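You operate a simulated robot arm through the tools that you are given. There is no shell and no other tool. Be economical: measure what you need, move in short steps, check, and stop when the job is done.

The job below is to be done with a simulated two-armed robot. You get a single attempt, and the scene is never put back.

## Task
Pick up the yellow air prop with one hand, pass it to the other hand and put it on the top of the steel bench. Set down upright: yellow air prop.

It is judged by the outcome, as a careful person would: the job done as asked, and still so three seconds after it is handed in. It fails if anything else is knocked over, pushed out of place, dropped, spilled or broken.

## Robot
Two 7-joint arms with two-finger parallel grippers on one trunk, on a base that drives. Base frame: it is fixed to the floor where the robot stands at the start and does not move with it; the origin is under the middle of the robot, x ahead of it, y to its left, z up; the surface under the hand at the start is at about z = 803. Readings come in mm, rad, newtons and seconds.
The left shoulder is at the start at [50, 177, 1079], the right one opposite. With the tool pointing down near the work surface each hand reaches from about 220 to 700 mm from the robot's upright axis, wherever it stands, measured 20 degrees to its own side. Places, roughly: top of the steel bench [-1600, -2900, 900]. Payload 3.43 kg a hand.
The tool frame of a hand sits at the grasp point between the pads (the TCP): z along the fingers, y along the line on which they close. The tips reach 34 mm beyond it. The gripper opens to 128 mm. The fingers are 24 mm wide and 12 mm thick; the gripper's body (48 by 130 mm) begins 96 mm behind the TCP.
Orientation is told as [roll, pitch, yaw] about the base's x, y, z axes, in that order, counted from this pose: with the fingers straight down and closing along the base's y, the tool's x points along the base's -x, its y along +y and its z along -z.

## Interface
- The arms move only by the tool nudge_tool. It takes "left_motion", "right_motion" or both (then of equal length, played together; a hand with none holds still); each is a list of rows, each a list of 6 numbers: the shift along the tool's x, y, z in mm, then the turn, a rotation vector about the tool's x, y, z in rad. In form: [[x, y, z, rx, ry, rz], ...]. A call has 1 to 12 rows; each row is the pose to reach, as a shift and turn from the pose commanded when the call began, along the tool's axes at that moment. "left_grip" and "right_grip" are, for a hand that has rows, the finger opening in mm, from 0 to 128, set as the call begins (left out, the last holds). Each row takes 0.2 s and may step no farther than 50 mm and 0.15 rad from the row before; otherwise, or with a gripper value out of range, the whole call is refused. Where a pose cannot be reached the arm comes as near as it can. A force on the tool above 40 N (or 10 N above the force at the start of the call, whichever is more), or a blocked arm, ends the call early, and 0.2 s more pass. Each finger travels about 108 mm/s and halts on what it meets, pressing with about 27 N; the grip force reading is that of the motor and also rises with nothing between the fingers. The clock runs only during rows and for 0.2 s after the last one: add rows that repeat a pose to give the fingers time. It gives the time, the measured TCP pose, the force on the tool (base axes), the opening and the grip force at its end, in the units of the frame above (readings bear some noise), with the torque about the TCP (base axes, N m) and any sound that the robot's microphone picked up.
- Cameras (640 x 400 px; columns grow to the right, rows downward): "scene" is now at [155.6, 18.4, 1239.3]; the picture's right is [0.21, -0.98, 0.00], its down [-0.57, -0.12, -0.81] and it looks along [0.79, 0.17, -0.58] (base axes); focal length 261 px, centre (320, 200). "left" rides on the left gripper at [76, 11, -160] in its tool frame; the picture's right is [-0.15, 0.99, 0.00], its down [-0.88, -0.13, -0.46] and it looks along [-0.45, -0.07, 0.89] (tool axes); focal length 234 px, centre (320, 200). "right" rides on the right gripper at [76, -11, -160] in its tool frame; the picture's right is [0.15, 0.99, 0.00], its down [-0.88, 0.13, -0.46] and it looks along [-0.45, 0.07, 0.89] (tool axes); focal length 234 px, centre (320, 200). There is no depth. A picture from a camera that has moved, and an enlarged one, comes with that camera's place and axes in the base frame and with its lens.
- snapshot(camera): a new picture of that camera. No time passes.
- slide_trunk(by): slides the trunk up (or, below 0, down) by that many mm; the arms and the scene camera ride with it, the base frame stays. It gives what a move gives, with no picture.
- base_move(legs): drives the robot by 1 to 6 legs, each [ahead, turn to the left] in mm and rad, along the robot's own axes; the way and the turn of a leg run together, so that a leg with both is an arc; at most 1500 mm and 3.142 rad a leg. The arms and the cameras ride along, it lands a little off, and it stops where it bumps. It gives what a move gives.
- turn_head(pan, tilt): turns the head with the scene camera to pan (to the left, within 1.396 rad either way) and tilt (down, from -0.506 to 1.204), counted from straight ahead of the robot. It gives what a move gives.
- inspect(camera, box): a new picture of the part [left, top, right, bottom] of that camera's present view, enlarged. No time passes.
- sign_off(): hands the job in; it is judged then, once.

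Work in short steps. Places have to be worked out from the pictures, the camera data and where the tool is seen: move nearer, look again, correct. Check each grasp and each placing, and mend what went wrong. You have 120 turns and 100 pictures in all, those below and enlarged ones among them. Open the grippers and draw the arms clear of the work before you hand the job in, unless the task says otherwise; then end with one line.

The tools are called after ">>>" as a command line: name --argument value ..., lists and objects as JSON in quotes. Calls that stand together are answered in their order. nudge_tool: Moves the arms, as the interface text tells. Its arguments: {"type":"object","properties":{"left_motion":{"type":"array","items":{"type":"array","items":{"type":"number"}}},"left_grip":{"type":"number"},"right_motion":{"type":"array","items":{"type":"array","items":{"type":"number"}}},"right_grip":{"type":"number"}},"required":[]} The other tools are called the same way: slide_trunk (by) slides the trunk up or down; base_move (legs) drives the base; turn_head (pan, tilt) turns the head that bears the scene camera; snapshot (camera) takes a picture; inspect (camera, box) takes an enlarged picture of a part of a camera's view; sign_off () hands the job in.

At the start:

```text
time: 0.0
left_ee_pos: [496.9, 302.3, 1033.8]
left_orientation: [-0.001, 0.001, 0.001]
left_wrist_force: [-0.6, 0.7, -0.2]
left_moment: [0.03, 0.0, -0.01]
left_finger_gap: 128.0
left_grasp_force: 0.1
right_ee_pos: [499.4, -96.9, 1066.8]
right_orientation: [0.003, -0.001, -0.002]
right_wrist_force: [-0.3, -0.1, 0.0]
right_moment: [0.02, 0.04, 0.01]
right_finger_gap: 128.1
right_grasp_force: 0.0
trunk travel left (down, up): [-250.0, 151.0]
robot x, y, heading: [0.1, -3.7, 0.002]
head pan, tilt: [0.208, 0.623]
```

scene: 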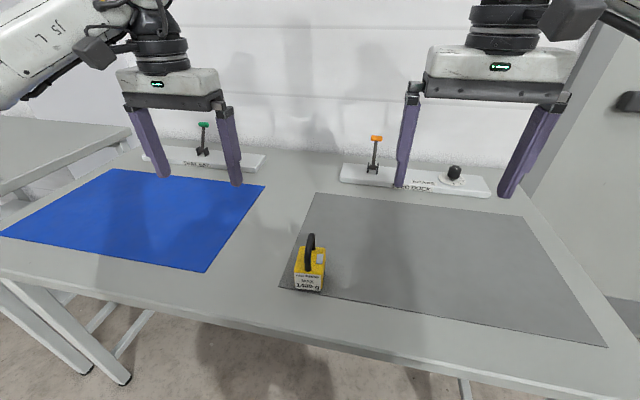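
right: 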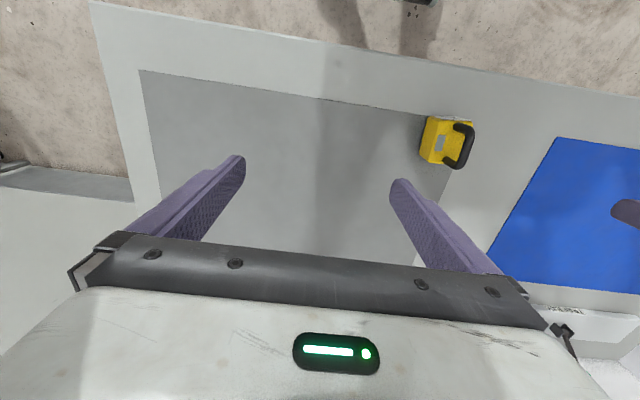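
left: 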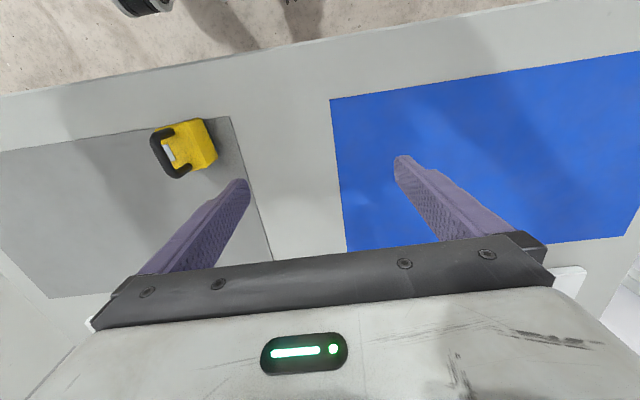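

The yellow object with a black handle sits near [475, 107] on the table. I'll enlarge it to see its shape and handle direction.

>>> inspect --camera "scene" --box '[260, 220, 370, 300]'

>>> inspect --camera "right" --box '[390, 90, 510, 190]'

>>> inspect --camera "left" --box '[130, 95, 250, 195]'

```text
5.00 times, centred on (315, 260) of scene
camera zoom: at [155.6, 18.4, 1239.3], right [0.21, -0.98, 0.0], down [-0.57, -0.12, -0.81], along [0.79, 0.17, -0.58], focal length 1307 px, centre (345, -100)
```

zoom: 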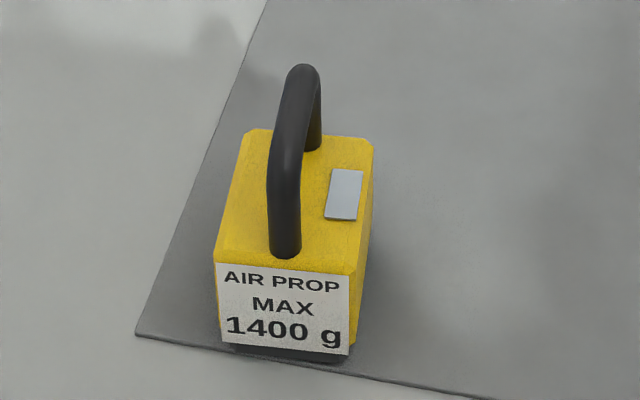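

```text
4.00 times, centred on (450, 140) of right
camera zoom: at [422.9, -109.4, 1226.5], right [-0.15, 0.99, 0.0], down [0.88, 0.13, 0.46], along [0.45, 0.07, -0.89], focal length 937 px, centre (-200, 440)
```

zoom: 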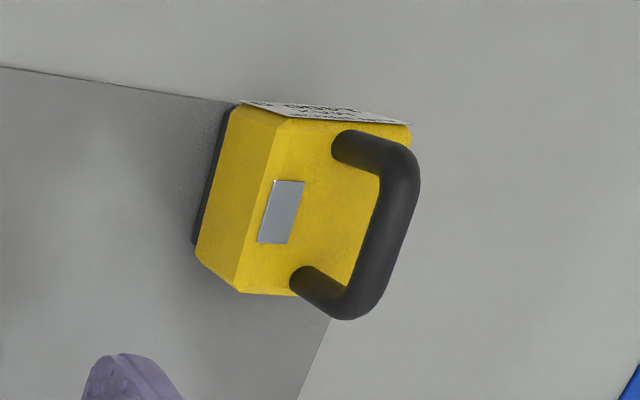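

```text
4.00 times, centred on (190, 145) of left
camera zoom: at [420.9, 314.7, 1193.6], right [0.14, 0.99, 0.0], down [0.88, -0.13, 0.46], along [0.45, -0.07, -0.89], focal length 937 px, centre (840, 420)
```

zoom: 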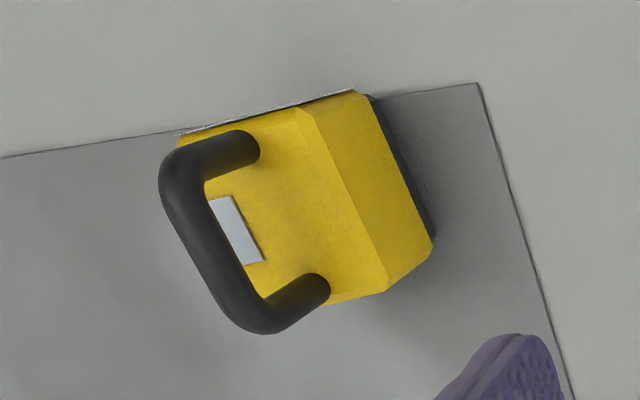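

The prop is a box of about 68×52×50 mm with a handle bar running roughly along base x (yaw about +0.1), top at about z = 895. The right hand will take the box from its right side, tilted about 45° and closing along x. The left hand will then take the handle from above. First I turn the right hand in yaw.

>>> nudge_tool --right_motion '[[0, 0, 0, 0, 0, -0.139], [0, 0, 0, 0, 0, -0.278], [0, 0, 0, 0, 0, -0.417], [0, 0, 0, 0, 0, -0.556], [0, 0, 0, 0, 0, -0.695], [0, 0, 0, 0, 0, -0.834], [0, 0, 0, 0, 0, -0.973], [0, 0, 0, 0, 0, -1.112], [0, 0, 0, 0, 0, -1.251], [0, 0, 0, 0, 0, -1.39], [0, 0, 0, 0, 0, -1.529], [0, 0, 0, 0, 0, -1.668]]'

>>> snapshot --camera "right"

```text
time: 2.6
left_ee_pos: [496.3, 302.7, 1034.4]
left_orientation: [-0.002, -0.002, 0.001]
left_wrist_force: [-0.6, -0.4, 0.4]
left_moment: [0.02, 0.02, 0.04]
left_finger_gap: 128.0
left_grasp_force: 0.0
right_ee_pos: [310.3, -39.5, 1027.3]
right_orientation: [-0.005, -0.002, 1.656]
right_wrist_force: [-0.2, -0.7, 0.8]
right_moment: [0.02, 0.02, -0.01]
right_finger_gap: 128.1
right_grasp_force: 0.0
right hand out of reach, approached as far as the arm can: row 7, 8, 9, 10, 11, 12
trunk travel left (down, up): [-250.0, 151.0]
robot x, y, heading: [1.2, -1.2, -0.001]
head pan, tilt: [0.208, 0.623]
```

```text
93 pictures are left
camera right: at [327.7, -115.4, 1186.1], right [-0.97, -0.23, -0.01], down [-0.21, 0.87, 0.46], along [-0.1, 0.45, -0.89], focal length 234 px, centre (320, 200)
```

right: 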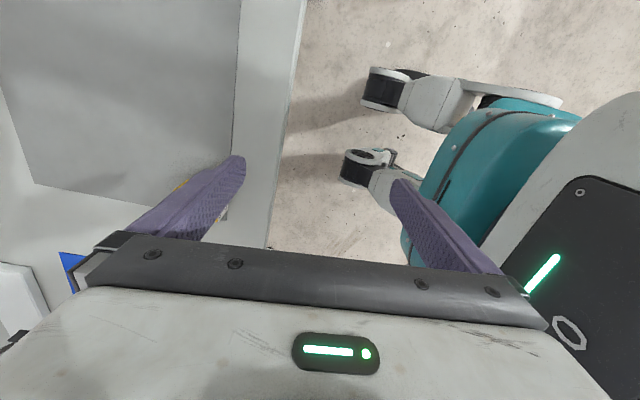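

At this yaw with no tilt the hand can't reach forward. Tilting so the fingers point left is the more natural cross-reach, so I add the tilt and see where the hand ends up.

>>> nudge_tool --right_motion '[[0, 0, 0, 0, -0.14, 0], [0, 0, 0, 0, -0.28, 0], [0, 0, 0, 0, -0.42, 0], [0, 0, 0, 0, -0.56, 0], [0, 0, 0, 0, -0.7, 0], [0, 0, 0, 0, -0.8, 0]]'

```text
time: 4.0
left_ee_pos: [497.0, 303.2, 1033.4]
left_orientation: [0.001, 0.0, 0.002]
left_wrist_force: [0.0, 0.3, -0.4]
left_moment: [0.01, 0.01, -0.04]
left_finger_gap: 128.2
left_grasp_force: 0.0
right_ee_pos: [274.6, -71.4, 1061.9]
right_orientation: [0.001, -0.802, 1.664]
right_wrist_force: [0.1, -0.9, 0.2]
right_moment: [0.01, 0.0, 0.0]
right_finger_gap: 127.9
right_grasp_force: 0.1
right hand out of reach, approached as far as the arm can: row 1, 2, 3, 4, 5, 6
trunk travel left (down, up): [-250.0, 151.0]
robot x, y, heading: [0.1, 0.4, 0.004]
head pan, tilt: [0.208, 0.623]
```

The orientation is as intended, with the fingers pointing left and down. I test whether it can now move forward (base +x is tool -y).

>>> nudge_tool --right_motion '[[0, -40, 0, 0, 0, 0], [0, -80, 0, 0, 0, 0], [0, -120, 0, 0, 0, 0], [0, -160, 0, 0, 0, 0]]'

```text
time: 5.0
left_ee_pos: [496.6, 303.2, 1034.2]
left_orientation: [0.0, 0.001, 0.002]
left_wrist_force: [-0.4, -0.3, 0.2]
left_moment: [0.0, 0.03, -0.03]
left_finger_gap: 127.9
left_grasp_force: 0.1
right_ee_pos: [295.3, -38.6, 1095.9]
right_orientation: [-0.001, -0.802, 1.666]
right_wrist_force: [0.1, -0.1, 0.0]
right_moment: [-0.01, 0.0, 0.0]
right_finger_gap: 127.8
right_grasp_force: 0.1
right hand out of reach, approached as far as the arm can: row 1, 2, 3, 4
trunk travel left (down, up): [-250.0, 151.0]
robot x, y, heading: [0.3, -0.2, -0.002]
head pan, tilt: [0.208, 0.623]
```

That yaw sits at a wrist limit. New plan: the right hand grips the box sides closing along y, with yaw about 0.1 and the fingers pitched forward and down 45°. I turn the yaw back to about 0.1 and keep the pitch.

>>> nudge_tool --right_motion '[[0, 0, 0, 0.0936, 0, 0.091], [0, 0, 0, 0.1872, 0, 0.182], [0, 0, 0, 0.2808, 0, 0.273], [0, 0, 0, 0.3744, 0, 0.364], [0, 0, 0, 0.468, 0, 0.455], [0, 0, 0, 0.5616, 0, 0.546], [0, 0, 0, 0.6552, 0, 0.637], [0, 0, 0, 0.7488, 0, 0.728], [0, 0, 0, 0.8424, 0, 0.819], [0, 0, 0, 0.936, 0, 0.91], [0, 0, 0, 1.0296, 0, 1.001], [0, 0, 0, 1.1232, 0, 1.092]]'

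>>> snapshot --camera "scene"

>>> snapshot --camera "right"

```text
time: 6.8
left_ee_pos: [496.2, 303.1, 1033.9]
left_orientation: [0.001, 0.0, 0.001]
left_wrist_force: [1.1, -0.1, 0.0]
left_moment: [0.02, 0.04, -0.03]
left_finger_gap: 128.0
left_grasp_force: 0.1
right_ee_pos: [293.2, -49.5, 1092.1]
right_orientation: [-0.046, -0.793, 0.7]
right_wrist_force: [19.3, -19.5, -1.5]
right_moment: [1.6, 1.02, 4.84]
right_finger_gap: 128.0
right_grasp_force: 0.1
trunk travel left (down, up): [-250.0, 151.0]
robot x, y, heading: [-3.4, 1.9, 0.002]
head pan, tilt: [0.208, 0.623]
stopped in row 8 (right hand): the force on the tool passed its limit at 135 N (the readings are from after the stop); the commanded pose is now the measured one
```

```text
92 pictures are left
camera scene: at [155.8, 18.2, 1239.3], right [0.21, -0.98, 0.0], down [-0.57, -0.12, -0.81], along [0.79, 0.17, -0.58], focal length 261 px, centre (320, 200)
```

scene: 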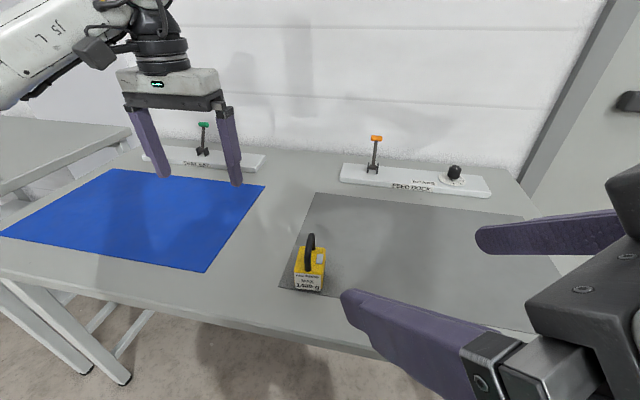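

```text
91 pictures are left
camera right: at [167.5, -160.2, 1150.4], right [-0.69, 0.71, -0.14], down [0.13, 0.31, 0.94], along [0.71, 0.63, -0.31], focal length 234 px, centre (320, 200)
```

right: 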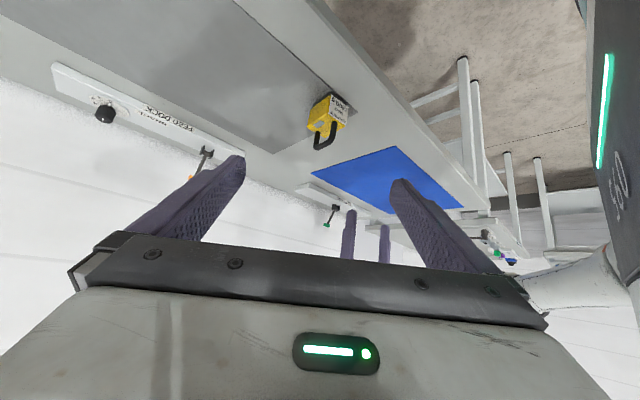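

The hand, turning close in, brushed the robot's own body. I back it off forward and to the right, away from the torso.

>>> nudge_tool --right_motion '[[-4, -31, 4, 0, 0, 0], [-9, -63, 9, 0, 0, 0], [-13, -94, 13, 0, 0, 0], [-17.5, -125.6, 17.8, 0, 0, 0]]'

```text
time: 7.8
left_ee_pos: [496.3, 302.8, 1034.3]
left_orientation: [0.0, 0.002, 0.002]
left_wrist_force: [1.3, 0.0, 0.4]
left_moment: [0.03, 0.04, 0.0]
left_finger_gap: 127.9
left_grasp_force: 0.1
right_ee_pos: [389.4, -131.2, 1097.2]
right_orientation: [-0.042, -0.795, 0.695]
right_wrist_force: [-0.1, 0.3, -0.1]
right_moment: [0.0, -0.06, 0.02]
right_finger_gap: 127.9
right_grasp_force: 0.1
trunk travel left (down, up): [-250.0, 151.0]
robot x, y, heading: [1.7, 1.4, -0.001]
head pan, tilt: [0.208, 0.623]
```

Clear now. I move toward the object while turning the yaw to about 0.1, to a waypoint near [430, 60, 985].

>>> nudge_tool --right_motion '[[-5, 20, 31, 0.071, 0, 0.07], [-10, 40, 63, 0.141, 0, 0.139], [-14, 60, 94, 0.212, 0, 0.209], [-19, 80, 126, 0.283, 0, 0.279], [-24, 100, 157, 0.353, 0, 0.348], [-28, 120, 189, 0.424, 0, 0.418]]'

>>> snapshot --camera "scene"

>>> snapshot --camera "right"

```text
time: 9.2
left_ee_pos: [497.5, 303.7, 1033.7]
left_orientation: [-0.002, 0.0, 0.003]
left_wrist_force: [0.7, -0.2, 0.2]
left_moment: [0.01, -0.02, -0.01]
left_finger_gap: 128.1
left_grasp_force: 0.1
right_ee_pos: [441.9, 55.8, 981.0]
right_orientation: [-0.033, -0.811, 0.091]
right_wrist_force: [-0.4, 0.1, 0.4]
right_moment: [-0.02, 0.01, 0.04]
right_finger_gap: 128.5
right_grasp_force: 0.1
trunk travel left (down, up): [-250.0, 151.0]
robot x, y, heading: [-3.0, 0.8, -0.002]
head pan, tilt: [0.208, 0.623]
```

```text
90 pictures are left
camera scene: at [155.6, 18.9, 1239.3], right [0.21, -0.98, 0.0], down [-0.57, -0.12, -0.81], along [0.79, 0.17, -0.58], focal length 261 px, centre (320, 200)
```

scene: 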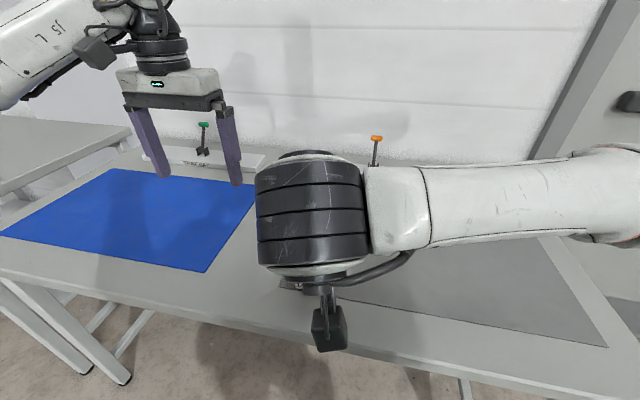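

```text
89 pictures are left
camera right: at [275.0, 34.1, 1036.3], right [-0.17, 0.98, -0.13], down [0.27, 0.17, 0.95], along [0.95, 0.12, -0.29], focal length 234 px, centre (320, 200)
```

right: 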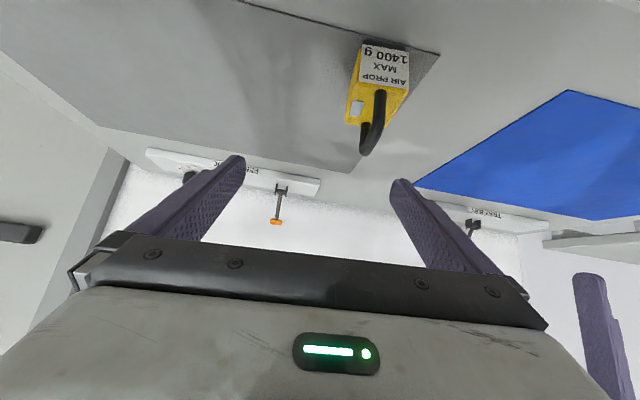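

The pose is good and the right camera sees the prop between the fingers. I enlarge it to refine position and yaw.

>>> inspect --camera "right" --box '[300, 20, 460, 160]'

```text
2.86 times, centred on (380, 90) of right
camera zoom: at [275.0, 34.1, 1036.3], right [-0.17, 0.98, -0.13], down [0.27, 0.17, 0.95], along [0.95, 0.12, -0.29], focal length 669 px, centre (149, 514)
```

zoom: 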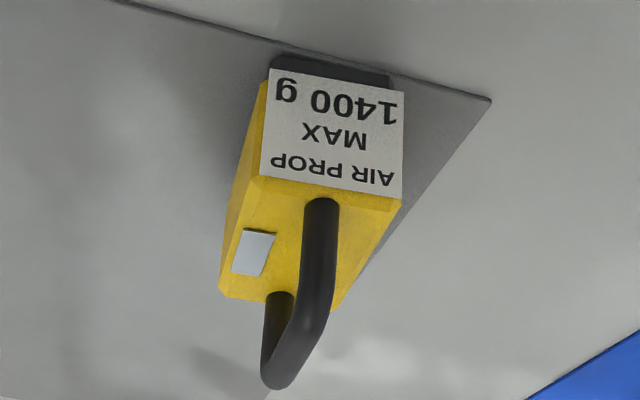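

Estimates agree: box centre about [489, 108], yaw about 0.1, top at 853. I move over the box with a straddle, correct the roll, and drop to z of about 900 to check alignment.

>>> nudge_tool --right_motion '[[-14, 24, 15, -0.016, 0, 0], [-28.6, 48, 30, -0.033, 0, 0], [-9, 48, 48.7, -0.033, 0, 0], [10.5, 49, 67.3, -0.033, 0, 0], [30, 49, 86, -0.033, 0, 0], [30, 49, 86, -0.033, 0, 0]]'

>>> snapshot --camera "right"

```text
time: 10.6
left_ee_pos: [496.7, 303.1, 1033.6]
left_orientation: [-0.001, 0.0, 0.0]
left_wrist_force: [0.1, 0.3, 0.3]
left_moment: [0.02, -0.02, -0.02]
left_finger_gap: 128.2
left_grasp_force: 0.1
right_ee_pos: [477.3, 105.1, 897.1]
right_orientation: [-0.001, -0.808, 0.094]
right_wrist_force: [0.3, -0.5, 0.9]
right_moment: [0.03, 0.02, 0.01]
right_finger_gap: 128.2
right_grasp_force: 0.1
trunk travel left (down, up): [-250.0, 151.0]
robot x, y, heading: [-2.0, -0.1, 0.003]
head pan, tilt: [0.208, 0.623]
```

```text
87 pictures are left
camera right: at [311.4, 77.7, 952.1], right [-0.19, 0.98, -0.11], down [0.26, 0.16, 0.95], along [0.94, 0.16, -0.29], focal length 234 px, centre (320, 200)
```

right: 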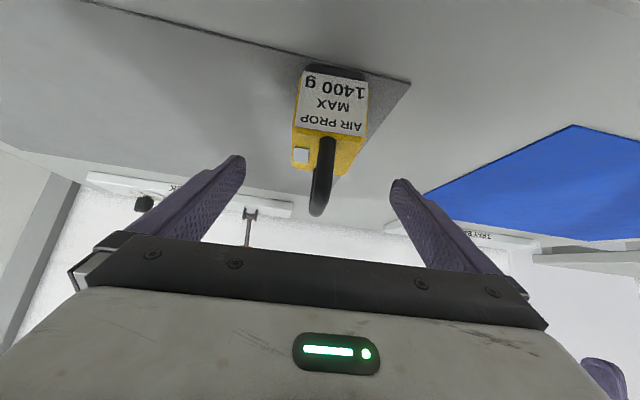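

Well centred. I descend 56 mm vertically to z of about 841, still open.

>>> nudge_tool --right_motion '[[13, 0.8, 13.2, 0, 0, 0], [26, 1.6, 26.5, 0, 0, 0], [39.4, 2.4, 39.8, 0, 0, 0], [39.4, 2.4, 39.8, 0, 0, 0]]'

>>> snapshot --camera "right"

>>> snapshot --camera "left"

```text
time: 11.6
left_ee_pos: [497.2, 304.2, 1034.2]
left_orientation: [0.0, 0.0, 0.001]
left_wrist_force: [0.4, 0.3, 0.2]
left_moment: [0.01, -0.02, -0.02]
left_finger_gap: 127.8
left_grasp_force: 0.0
right_ee_pos: [477.7, 107.5, 842.3]
right_orientation: [0.0, -0.81, 0.093]
right_wrist_force: [-0.1, 0.5, -0.5]
right_moment: [0.01, -0.01, -0.03]
right_finger_gap: 127.6
right_grasp_force: 0.0
trunk travel left (down, up): [-250.0, 151.0]
robot x, y, heading: [0.0, -1.3, -0.001]
head pan, tilt: [0.208, 0.623]
```

```text
86 pictures are left
camera right: at [311.7, 80.5, 898.2], right [-0.19, 0.98, -0.11], down [0.26, 0.16, 0.95], along [0.95, 0.15, -0.29], focal length 234 px, centre (320, 200)
```

right: 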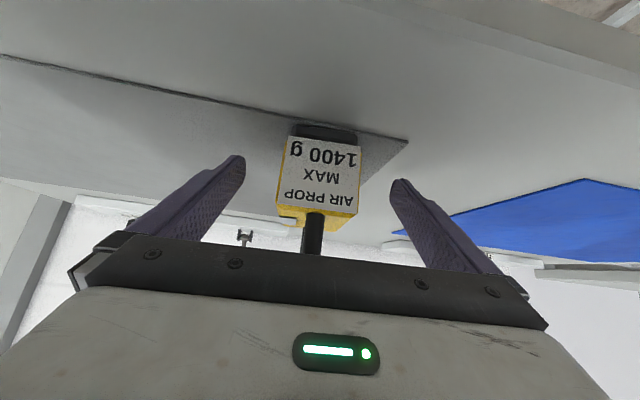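

```text
85 pictures are left
camera left: at [420.9, 314.7, 1193.6], right [0.14, 0.99, 0.0], down [0.88, -0.13, 0.46], along [0.45, -0.07, -0.89], focal length 234 px, centre (320, 200)
```

left: 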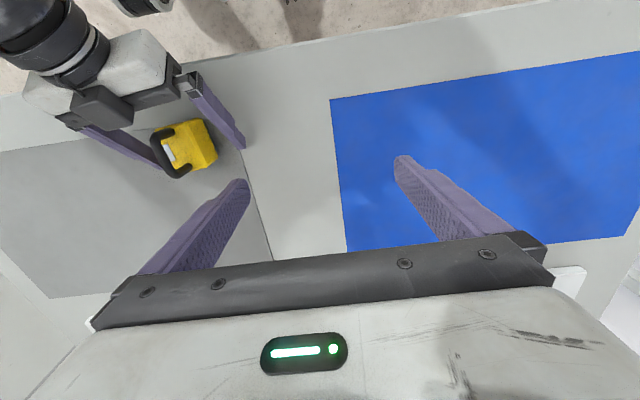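

The box is straddled and centred. I close the right gripper.

>>> nudge_tool --right_motion '[[0, 0, 0, 0, 0, 0], [0, 0, 0, 0, 0, 0], [0, 0, 0, 0, 0, 0], [0, 0, 0, 0, 0, 0], [0, 0, 0, 0, 0, 0]]' --right_grip 20

>>> snapshot --camera "left"

```text
time: 12.8
left_ee_pos: [497.7, 303.3, 1033.0]
left_orientation: [0.0, 0.001, 0.003]
left_wrist_force: [0.4, -0.1, 0.2]
left_moment: [-0.01, -0.01, 0.0]
left_finger_gap: 127.7
left_grasp_force: 0.0
right_ee_pos: [477.8, 107.5, 844.1]
right_orientation: [-0.001, -0.811, 0.095]
right_wrist_force: [0.8, -0.7, 0.0]
right_moment: [0.0, -0.07, -0.05]
right_finger_gap: 51.7
right_grasp_force: 26.5
trunk travel left (down, up): [-250.0, 151.0]
robot x, y, heading: [1.9, 0.1, -0.002]
head pan, tilt: [0.208, 0.623]
```

```text
84 pictures are left
camera left: at [421.0, 314.6, 1193.5], right [0.14, 0.99, 0.0], down [0.88, -0.13, 0.46], along [0.45, -0.07, -0.89], focal length 234 px, centre (320, 200)
```

left: 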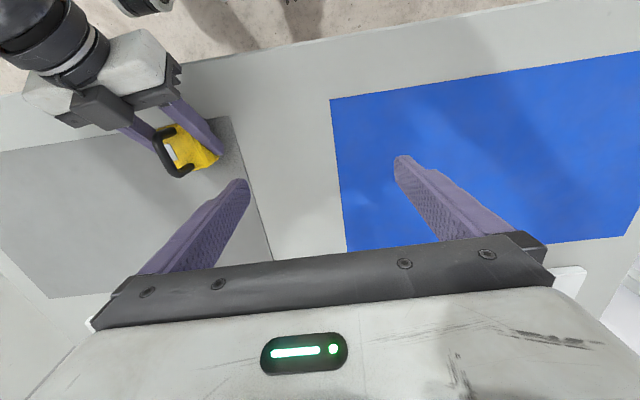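

Gripped at 51.7 mm. I lift straight up 100 mm.

>>> nudge_tool --right_motion '[[-7, 0, -7, 0, 0, 0], [-22, 0, -21, 0, 0, 0], [-43, 0, -41, 0, 0, 0], [-72.5, 0, -69, 0, 0, 0], [-72.5, 0, -69, 0, 0, 0]]'

>>> snapshot --camera "left"

>>> snapshot --camera "right"

```text
time: 14.0
left_ee_pos: [497.6, 303.8, 1034.0]
left_orientation: [-0.001, 0.0, 0.002]
left_wrist_force: [-0.4, -0.5, 0.4]
left_moment: [0.0, 0.01, 0.02]
left_finger_gap: 128.2
left_grasp_force: 0.1
right_ee_pos: [479.1, 105.8, 940.9]
right_orientation: [-0.002, -0.808, 0.093]
right_wrist_force: [-0.3, 0.3, -2.0]
right_moment: [0.0, 0.01, 0.03]
right_finger_gap: 51.9
right_grasp_force: 26.8
trunk travel left (down, up): [-250.0, 151.0]
robot x, y, heading: [-0.7, 0.5, 0.002]
head pan, tilt: [0.208, 0.623]
```

```text
83 pictures are left
camera left: at [421.1, 314.8, 1193.4], right [0.14, 0.99, 0.0], down [0.88, -0.13, 0.46], along [0.45, -0.07, -0.89], focal length 234 px, centre (320, 200)
```

left: 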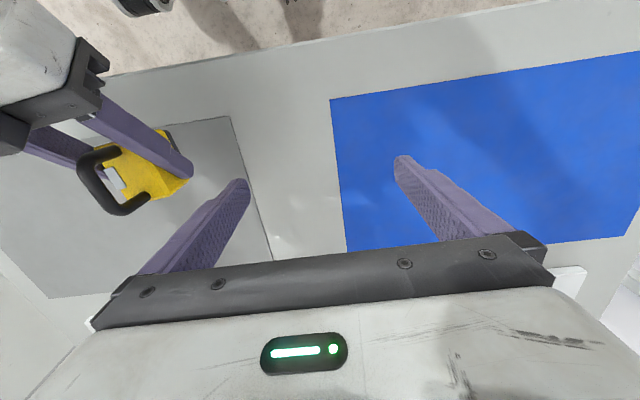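

```text
82 pictures are left
camera right: at [311.8, 78.9, 996.7], right [-0.19, 0.98, -0.11], down [0.27, 0.16, 0.95], along [0.94, 0.15, -0.29], focal length 234 px, centre (320, 200)
```

right: 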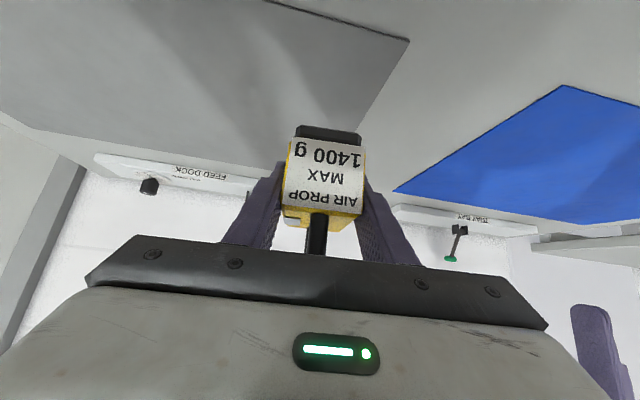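

Lifted cleanly, and it's light. I turn the right hand to a yaw of about 0.5 and raise it a bit, which leaves the left hand room above.

>>> nudge_tool --right_motion '[[-7, 0, -7, -0.076, 0, -0.072], [-15, 0, -14, -0.152, 0, -0.145], [-22, 0, -21, -0.228, 0, -0.217], [-29, 0, -27.6, -0.304, 0, -0.289], [-29, 0, -27.6, -0.304, 0, -0.289]]'

>>> snapshot --camera "scene"

>>> snapshot --camera "left"

```text
time: 15.2
left_ee_pos: [496.2, 303.8, 1033.9]
left_orientation: [0.0, 0.0, 0.003]
left_wrist_force: [-0.6, -0.5, -1.2]
left_moment: [0.04, -0.01, 0.02]
left_finger_gap: 128.0
left_grasp_force: 0.1
right_ee_pos: [479.5, 108.0, 980.6]
right_orientation: [0.0, -0.809, 0.516]
right_wrist_force: [-0.2, -1.1, -2.2]
right_moment: [0.01, 0.0, -0.02]
right_finger_gap: 51.9
right_grasp_force: 27.3
trunk travel left (down, up): [-250.0, 151.0]
robot x, y, heading: [1.4, 2.1, -0.0]
head pan, tilt: [0.208, 0.623]
```

```text
81 pictures are left
camera scene: at [155.8, 18.5, 1239.3], right [0.21, -0.98, 0.0], down [-0.57, -0.12, -0.81], along [0.79, 0.17, -0.58], focal length 261 px, centre (320, 200)
```

scene: 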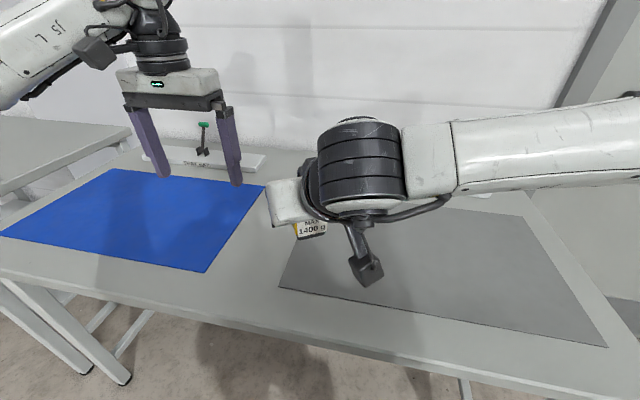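

```text
80 pictures are left
camera left: at [421.1, 314.8, 1193.4], right [0.14, 0.99, 0.0], down [0.88, -0.13, 0.46], along [0.45, -0.07, -0.89], focal length 234 px, centre (320, 200)
```

left: 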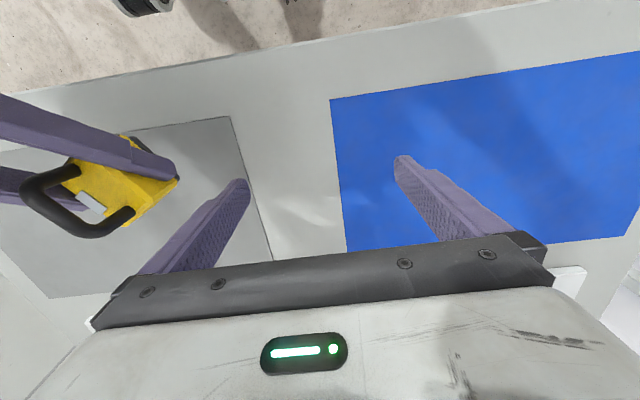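

The handle is now centred near [489, 113], bar about z = 1026, direction yaw 0.516. I raise the left hand, shift it over the handle and turn it to match, staying 100 mm above.

>>> nudge_tool --left_motion '[[0, 0, -48, 0, 0, 0], [0, 0, -96, 0, 0, 0], [0, -38, -100, 0, 0, -0.1], [0, -76, -100, 0, 0, -0.2], [1, -114, -100, 0, 0, -0.3], [2, -152, -100, 0, 0, -0.4], [2, -187, -100, 0, 0, -0.516], [2, -187, -100, 0, 0, -0.516]]' --left_grip 44

>>> snapshot --camera "left"

>>> snapshot --camera "right"

>>> snapshot --camera "scene"

```text
time: 17.0
left_ee_pos: [492.5, 117.0, 1134.5]
left_orientation: [0.0, 0.0, 0.518]
left_wrist_force: [0.0, 0.5, -0.1]
left_moment: [-0.01, 0.02, 0.01]
left_finger_gap: 44.2
left_grasp_force: 0.1
right_ee_pos: [479.7, 107.9, 980.9]
right_orientation: [0.0, -0.807, 0.514]
right_wrist_force: [-0.5, -0.9, -2.9]
right_moment: [0.02, 0.03, -0.02]
right_finger_gap: 51.8
right_grasp_force: 26.7
trunk travel left (down, up): [-250.0, 151.0]
robot x, y, heading: [-1.1, -2.7, 0.003]
head pan, tilt: [0.208, 0.623]
```

```text
79 pictures are left
camera left: at [421.6, 89.0, 1294.0], right [-0.36, 0.93, 0.0], down [0.83, 0.32, 0.46], along [0.42, 0.16, -0.89], focal length 234 px, centre (320, 200)
```

left: 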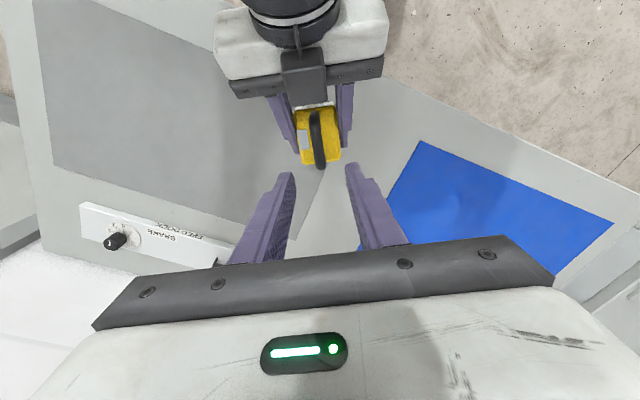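

```text
78 pictures are left
camera right: at [338.7, 15.8, 1036.7], right [-0.57, 0.81, -0.11], down [0.18, 0.25, 0.95], along [0.8, 0.53, -0.29], focal length 234 px, centre (320, 200)
```

right: 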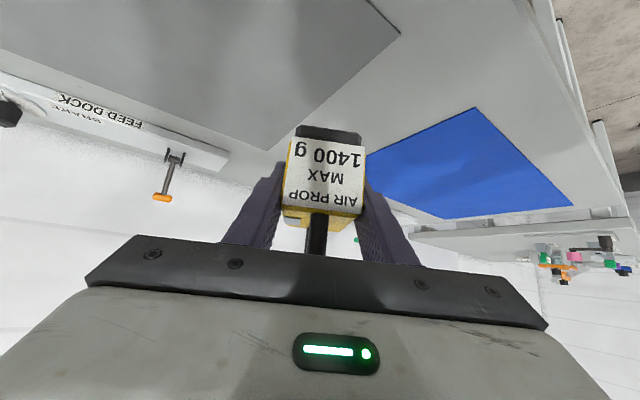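

```text
77 pictures are left
camera scene: at [155.8, 18.6, 1239.3], right [0.21, -0.98, 0.0], down [-0.57, -0.12, -0.81], along [0.79, 0.17, -0.58], focal length 261 px, centre (320, 200)
```

scene: 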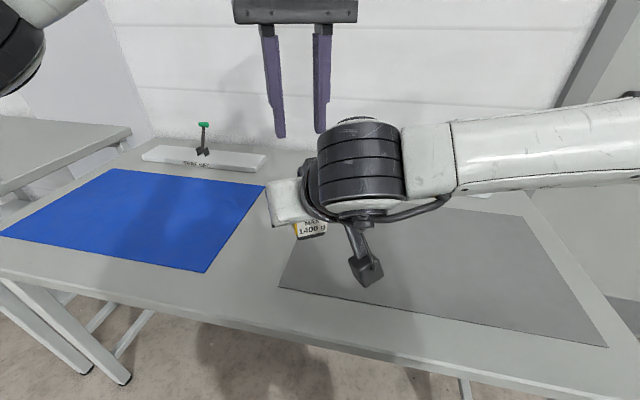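

Good spacing. I enlarge the left camera view to place the handle accurately.

>>> inspect --camera "left" --box '[260, 80, 380, 200]'

```text
3.33 times, centred on (320, 140) of left
camera zoom: at [421.6, 89.0, 1294.0], right [-0.36, 0.93, 0.0], down [0.83, 0.32, 0.46], along [0.42, 0.16, -0.89], focal length 781 px, centre (320, 400)
```

zoom: 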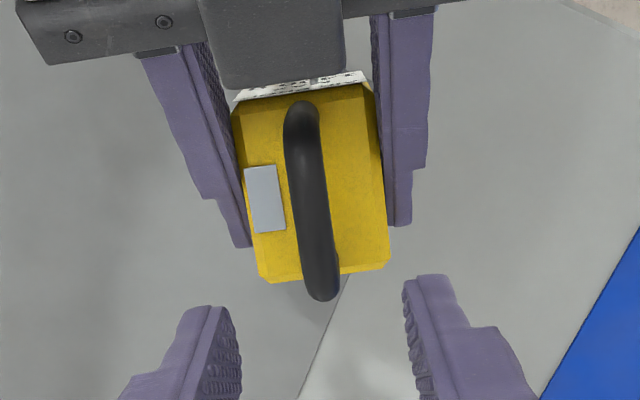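

The left view shows box and handle centred about 3 mm ahead of the right TCP, aligned within 2 mm of the left finger midline. I lower the left hand around the bar to z of about 1036 with a 34 mm opening.

>>> nudge_tool --left_motion '[[1.5, -1.3, 25, 0, 0, 0], [3, -1.3, 50, 0, 0, 0], [3, -1.3, 75, 0, 0, 0], [3, -1.3, 90, 0, 0, 0], [3, -1.3, 98, 0, 0, 0], [3, -1.3, 98, 0, 0, 0]]' --left_grip 34

>>> inspect --camera "left" --box '[230, 80, 410, 250]'

>>> snapshot --camera "scene"

```text
time: 18.4
left_ee_pos: [491.0, 114.9, 1036.4]
left_orientation: [-0.002, 0.0, 0.516]
left_wrist_force: [-1.5, -0.8, 5.0]
left_moment: [0.06, 0.15, 0.05]
left_finger_gap: 34.4
left_grasp_force: 0.1
right_ee_pos: [478.4, 107.7, 980.9]
right_orientation: [0.0, -0.807, 0.513]
right_wrist_force: [2.9, 1.1, -7.5]
right_moment: [-0.07, 0.01, -0.05]
right_finger_gap: 51.8
right_grasp_force: 27.3
trunk travel left (down, up): [-250.0, 151.0]
robot x, y, heading: [-1.5, 0.1, 0.005]
head pan, tilt: [0.208, 0.623]
```

```text
2.35 times, centred on (320, 165) of left
camera zoom: at [420.6, 87.1, 1196.1], right [-0.36, 0.93, 0.0], down [0.83, 0.32, 0.46], along [0.43, 0.16, -0.89], focal length 551 px, centre (320, 282)
```

zoom: 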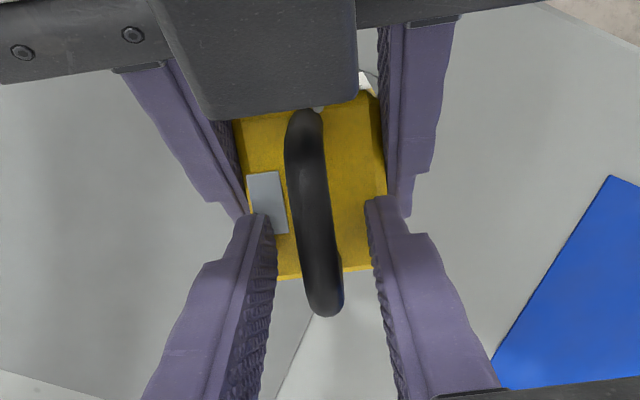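

```text
74 pictures are left
camera scene: at [155.8, 18.4, 1239.3], right [0.21, -0.98, 0.0], down [-0.57, -0.12, -0.81], along [0.79, 0.17, -0.58], focal length 261 px, centre (320, 200)
```

scene: 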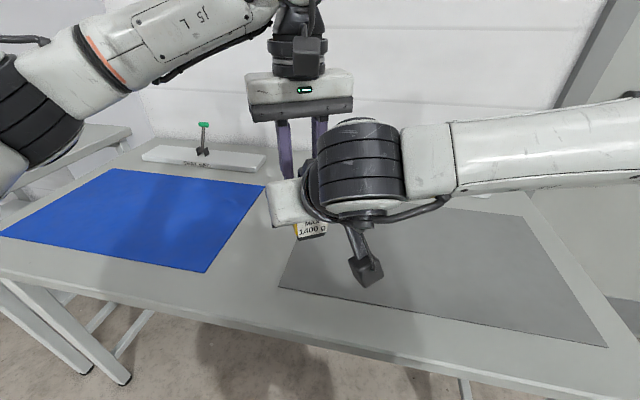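

A 5 N contact shows the left tips lightly touch the box top, so it is a bit taller than I took it. I raise 4 mm, which puts the pads near the bar centre, and close the left hand.

>>> nudge_tool --left_motion '[[0, 0, -4, 0, 0, 0], [0, 0, -4, 0, 0, 0]]'

>>> nudge_tool --left_motion '[[0, 0, 0, 0, 0, 0], [0, 0, 0, 0, 0, 0], [0, 0, 0, 0, 0, 0]]' --left_grip 0

>>> inspect --camera "left" --box '[230, 80, 410, 250]'

```text
time: 19.0
left_ee_pos: [492.8, 114.9, 1039.1]
left_orientation: [-0.002, 0.001, 0.518]
left_wrist_force: [-0.1, 0.0, -0.1]
left_moment: [0.03, 0.0, 0.0]
left_finger_gap: 34.0
left_grasp_force: 0.1
right_ee_pos: [479.0, 108.8, 980.7]
right_orientation: [0.0, -0.81, 0.51]
right_wrist_force: [0.6, -0.2, -2.9]
right_moment: [0.02, 0.02, -0.01]
right_finger_gap: 51.9
right_grasp_force: 26.9
trunk travel left (down, up): [-250.0, 151.0]
robot x, y, heading: [-3.8, 4.3, 0.0]
head pan, tilt: [0.208, 0.623]
```

```text
time: 19.8
left_ee_pos: [492.0, 115.8, 1039.1]
left_orientation: [0.0, -0.001, 0.517]
left_wrist_force: [0.4, 2.2, -0.2]
left_moment: [-0.05, 0.04, -0.18]
left_finger_gap: 11.7
left_grasp_force: 26.4
right_ee_pos: [478.4, 107.5, 981.6]
right_orientation: [0.0, -0.809, 0.513]
right_wrist_force: [-0.6, -1.5, -0.9]
right_moment: [0.22, -0.09, 0.12]
right_finger_gap: 51.7
right_grasp_force: 27.1
trunk travel left (down, up): [-250.0, 151.0]
robot x, y, heading: [-0.5, -0.7, 0.003]
head pan, tilt: [0.208, 0.623]
```

```text
2.35 times, centred on (320, 165) of left
camera zoom: at [421.0, 87.6, 1199.3], right [-0.36, 0.93, 0.0], down [0.83, 0.32, 0.46], along [0.42, 0.17, -0.89], focal length 551 px, centre (320, 282)
```

zoom: 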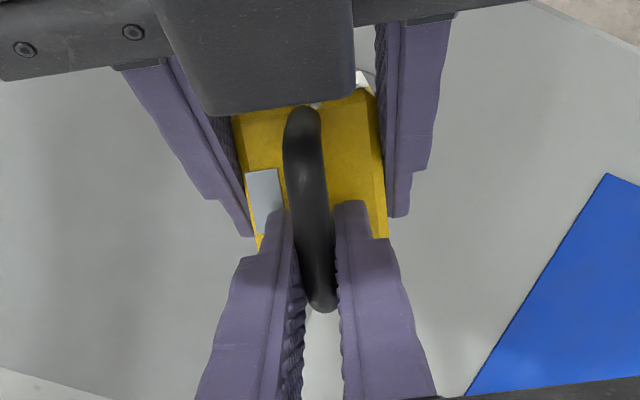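

The left hand holds the handle (11.7 mm gap). I open the right hand and draw it back along its fingers by 90 mm.

>>> nudge_tool --right_motion '[[0, 0, 0, 0, 0, 0], [0, 0, 0, 0, 0, 0], [0, 0, 0, 0, 0, 0]]' --right_grip 100

>>> inspect --camera "left" --box '[220, 60, 420, 250]'

>>> snapshot --camera "right"

```text
time: 20.6
left_ee_pos: [492.2, 114.3, 1040.4]
left_orientation: [-0.001, 0.001, 0.515]
left_wrist_force: [0.6, 0.1, -0.5]
left_moment: [0.05, -0.03, 0.01]
left_finger_gap: 11.6
left_grasp_force: 27.2
right_ee_pos: [479.7, 109.4, 981.0]
right_orientation: [0.0, -0.809, 0.513]
right_wrist_force: [0.0, 0.2, 0.5]
right_moment: [0.03, 0.01, 0.01]
right_finger_gap: 99.9
right_grasp_force: 0.1
trunk travel left (down, up): [-250.0, 151.0]
robot x, y, heading: [-1.0, -1.3, 0.001]
head pan, tilt: [0.208, 0.623]
```

```text
2.11 times, centred on (320, 155) of left
camera zoom: at [420.9, 87.5, 1199.4], right [-0.36, 0.93, 0.0], down [0.83, 0.32, 0.46], along [0.42, 0.16, -0.89], focal length 493 px, centre (320, 295)
```

zoom: 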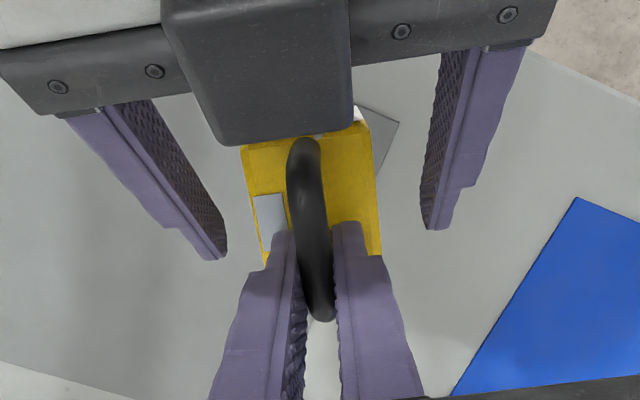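

```text
71 pictures are left
camera right: at [338.7, 15.6, 1036.7], right [-0.57, 0.81, -0.11], down [0.18, 0.25, 0.95], along [0.8, 0.53, -0.29], focal length 234 px, centre (320, 200)
```

right: 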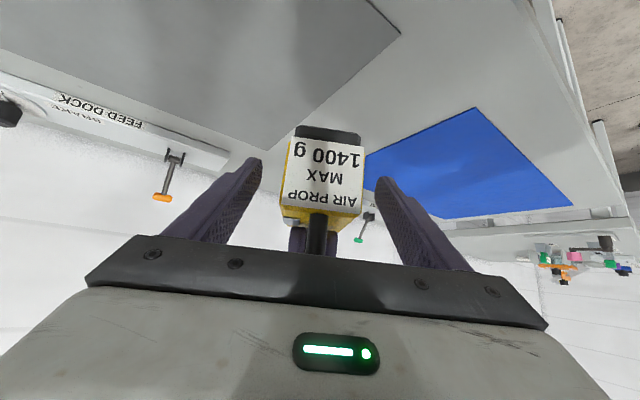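

The prop stays level in the left hand. I withdraw the right hand along its own axis.

>>> nudge_tool --right_motion '[[0, 0, -22, 0, 0, 0], [0, 0, -45, 0, 0, 0], [0, 0, -68, 0, 0, 0], [0, 0, -90, 0, 0, 0]]'

>>> snapshot --camera "right"

>>> snapshot --camera "left"

```text
time: 21.6
left_ee_pos: [492.3, 115.0, 1039.8]
left_orientation: [0.0, 0.0, 0.517]
left_wrist_force: [-0.2, -0.7, -1.0]
left_moment: [0.03, -0.02, 0.02]
left_finger_gap: 11.6
left_grasp_force: 27.4
right_ee_pos: [421.4, 77.1, 1043.8]
right_orientation: [0.0, -0.809, 0.514]
right_wrist_force: [0.4, -0.1, 0.8]
right_moment: [0.0, 0.0, -0.02]
right_finger_gap: 100.1
right_grasp_force: 0.0
trunk travel left (down, up): [-250.0, 151.0]
robot x, y, heading: [-1.5, -3.0, -0.003]
head pan, tilt: [0.208, 0.623]
```

```text
70 pictures are left
camera right: at [280.8, -15.7, 1099.1], right [-0.57, 0.81, -0.11], down [0.18, 0.25, 0.95], along [0.8, 0.53, -0.29], focal length 234 px, centre (320, 200)
```

right: 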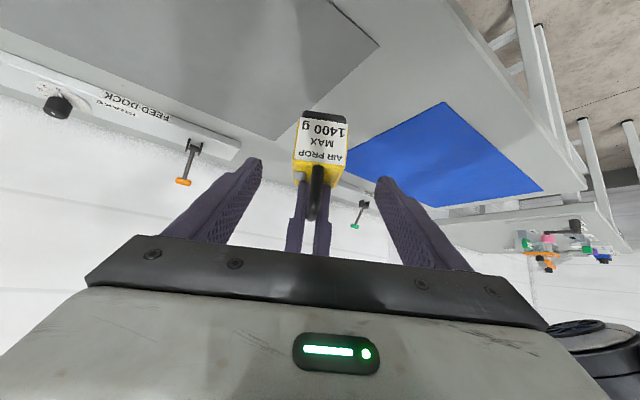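

```text
69 pictures are left
camera left: at [420.7, 87.5, 1199.5], right [-0.36, 0.93, 0.0], down [0.83, 0.32, 0.46], along [0.42, 0.16, -0.89], focal length 234 px, centre (320, 200)
```

left: 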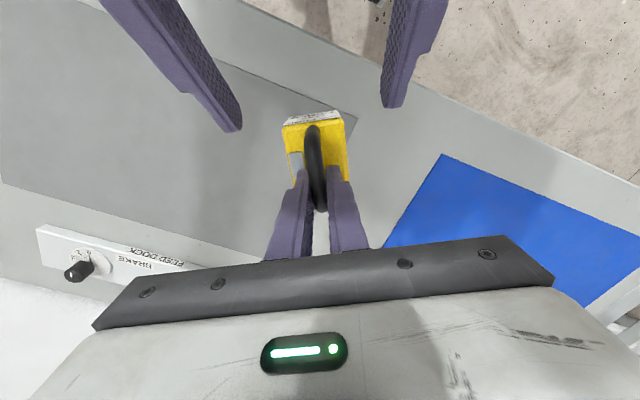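

The right hand is clear. I move it to the right, away from the prop.

>>> nudge_tool --right_motion '[[14, -40, -14.5, 0, 0, 0], [27.5, -81, -29, 0, 0, 0], [41, -121, -43, 0, 0, 0], [55, -162, -58, 0, 0, 0]]'

>>> turn_head --pan -1.396 --tilt 0.35

>>> snapshot --camera "scene"

```text
time: 22.6
left_ee_pos: [492.6, 114.6, 1039.7]
left_orientation: [0.0, 0.0, 0.516]
left_wrist_force: [-1.5, -0.1, 0.2]
left_moment: [0.06, -0.05, 0.02]
left_finger_gap: 11.8
left_grasp_force: 26.7
right_ee_pos: [430.9, -105.1, 1042.1]
right_orientation: [-0.001, -0.808, 0.512]
right_wrist_force: [0.2, -0.6, -0.5]
right_moment: [0.0, 0.02, 0.0]
right_finger_gap: 100.0
right_grasp_force: 0.0
trunk travel left (down, up): [-250.0, 151.0]
robot x, y, heading: [-1.0, 0.4, 0.002]
head pan, tilt: [0.208, 0.623]
```

```text
time: 24.3
left_ee_pos: [493.1, 115.3, 1039.7]
left_orientation: [-0.001, 0.001, 0.516]
left_wrist_force: [-0.6, 0.3, -1.0]
left_moment: [0.04, -0.04, 0.02]
left_finger_gap: 11.7
left_grasp_force: 26.9
right_ee_pos: [430.5, -104.6, 1043.2]
right_orientation: [0.0, -0.809, 0.515]
right_wrist_force: [0.2, -0.5, -1.3]
right_moment: [-0.03, 0.01, 0.0]
right_finger_gap: 99.7
right_grasp_force: 0.0
trunk travel left (down, up): [-250.0, 151.0]
robot x, y, heading: [-0.1, -0.6, 0.001]
head pan, tilt: [-1.396, 0.351]
```

```text
68 pictures are left
camera scene: at [86.2, -91.3, 1264.1], right [-0.98, -0.17, 0.0], down [-0.06, 0.34, -0.94], along [0.16, -0.92, -0.34], focal length 261 px, centre (320, 200)
```

scene: 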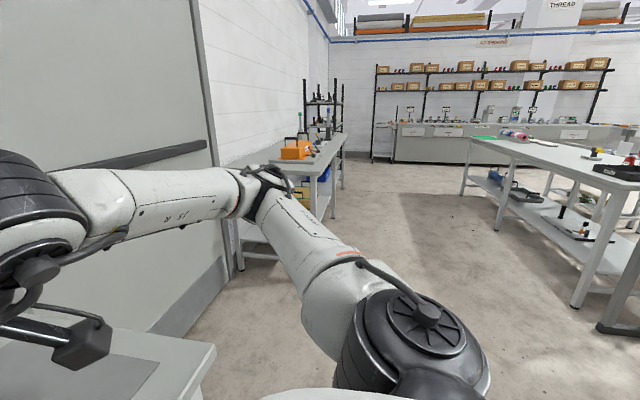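

The prop is held by the left hand. In view, the white table with items at the right is the likely steel bench. I back away from the work table first, then turn right to look.

>>> base_move --legs '[[-400, 0]]'

>>> snapshot --camera "scene"

>>> snapshot --camera "left"

```text
time: 26.7
left_ee_pos: [103.4, 115.7, 1040.3]
left_orientation: [0.0, 0.001, 0.521]
left_wrist_force: [1.1, 0.2, -0.6]
left_moment: [0.02, -0.05, -0.01]
left_finger_gap: 11.5
left_grasp_force: 26.9
right_ee_pos: [42.7, -101.7, 1042.8]
right_orientation: [-0.001, -0.809, 0.516]
right_wrist_force: [0.5, -0.2, 0.0]
right_moment: [0.0, -0.03, 0.04]
right_finger_gap: 100.1
right_grasp_force: 0.1
trunk travel left (down, up): [-250.0, 151.0]
robot x, y, heading: [-390.6, 2.9, 0.008]
head pan, tilt: [-1.396, 0.351]
```

```text
67 pictures are left
camera scene: at [-302.0, -91.8, 1264.1], right [-0.98, -0.18, 0.0], down [-0.06, 0.34, -0.94], along [0.17, -0.92, -0.34], focal length 261 px, centre (320, 200)
```

scene: 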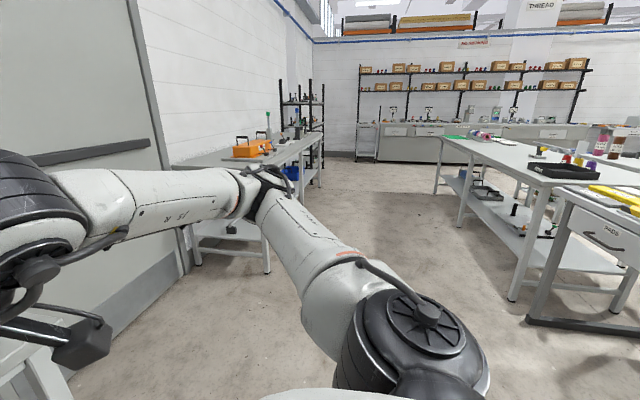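

```text
66 pictures are left
camera left: at [32.1, 88.4, 1199.5], right [-0.37, 0.93, 0.0], down [0.83, 0.33, 0.46], along [0.42, 0.17, -0.89], focal length 234 px, centre (320, 200)
```

left: 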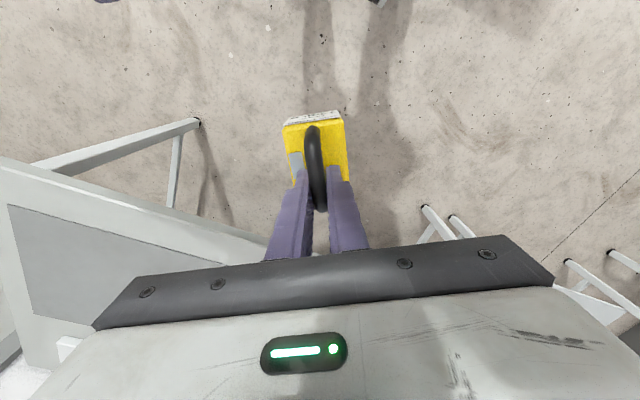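

The aisle is clear. By the map point the bench is the long white table with its aisle edge near x = -1180. I turn right in place and look ahead.

>>> base_move --legs '[[0, -1.571]]'

>>> turn_head --pan 0.5 --tilt 0.3

>>> snapshot --camera "scene"

>>> turn_head --pan -0.5 --tilt 0.3

>>> snapshot --camera "scene"

```text
time: 31.0
left_ee_pos: [-276.4, -494.2, 1040.3]
left_orientation: [-0.001, 0.001, -1.06]
left_wrist_force: [-0.6, 0.3, -0.1]
left_moment: [-0.02, -0.04, -0.01]
left_finger_gap: 11.5
left_grasp_force: 27.0
right_ee_pos: [-495.7, -430.7, 1042.9]
right_orientation: [0.0, -0.808, -1.067]
right_wrist_force: [-0.1, -0.3, 0.5]
right_moment: [0.02, -0.01, 0.01]
right_finger_gap: 99.8
right_grasp_force: 0.1
trunk travel left (down, up): [-250.0, 151.0]
robot x, y, heading: [-388.0, -0.6, -1.576]
head pan, tilt: [-1.396, 0.351]
```

```text
time: 32.8
left_ee_pos: [-276.6, -494.0, 1039.8]
left_orientation: [0.0, 0.001, -1.061]
left_wrist_force: [-0.9, -1.1, -0.1]
left_moment: [-0.05, -0.02, 0.01]
left_finger_gap: 11.5
left_grasp_force: 27.5
right_ee_pos: [-495.1, -431.3, 1043.6]
right_orientation: [0.0, -0.808, -1.065]
right_wrist_force: [-0.6, 0.5, -0.7]
right_moment: [-0.01, 0.01, -0.03]
right_finger_gap: 99.9
right_grasp_force: 0.1
trunk travel left (down, up): [-250.0, 151.0]
robot x, y, heading: [-389.3, 0.1, -1.577]
head pan, tilt: [0.499, 0.3]
```

```text
65 pictures are left
camera scene: at [-344.7, -153.0, 1268.8], right [-0.88, -0.47, 0.0], down [-0.14, 0.26, -0.96], along [0.45, -0.84, -0.3], focal length 261 px, centre (320, 200)
```

scene: 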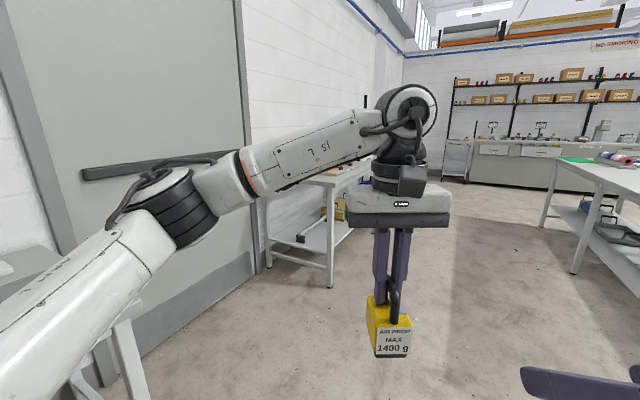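

```text
time: 34.1
left_ee_pos: [-275.9, -495.2, 1039.4]
left_orientation: [0.001, 0.0, -1.059]
left_wrist_force: [-0.5, -0.2, -0.1]
left_moment: [-0.05, 0.0, -0.01]
left_finger_gap: 11.5
left_grasp_force: 26.9
right_ee_pos: [-494.6, -431.0, 1043.7]
right_orientation: [0.001, -0.807, -1.065]
right_wrist_force: [-1.0, -0.1, -0.7]
right_moment: [0.04, 0.04, -0.01]
right_finger_gap: 99.9
right_grasp_force: 0.1
trunk travel left (down, up): [-250.0, 151.0]
robot x, y, heading: [-387.3, -2.4, -1.58]
head pan, tilt: [-0.499, 0.3]
```

```text
64 pictures are left
camera scene: at [-434.0, -152.4, 1268.8], right [-0.88, 0.48, 0.0], down [0.14, 0.26, -0.96], along [-0.46, -0.84, -0.3], focal length 261 px, centre (320, 200)
```

scene: 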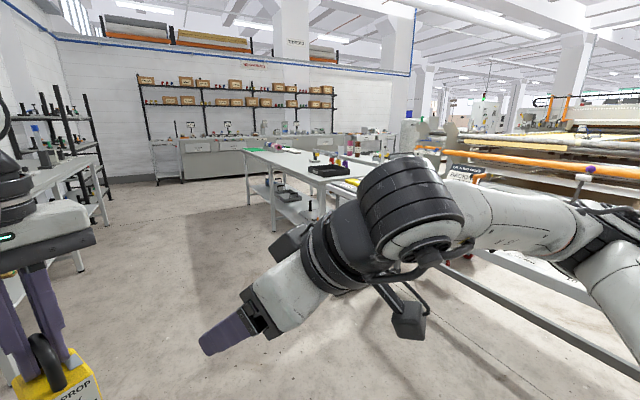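

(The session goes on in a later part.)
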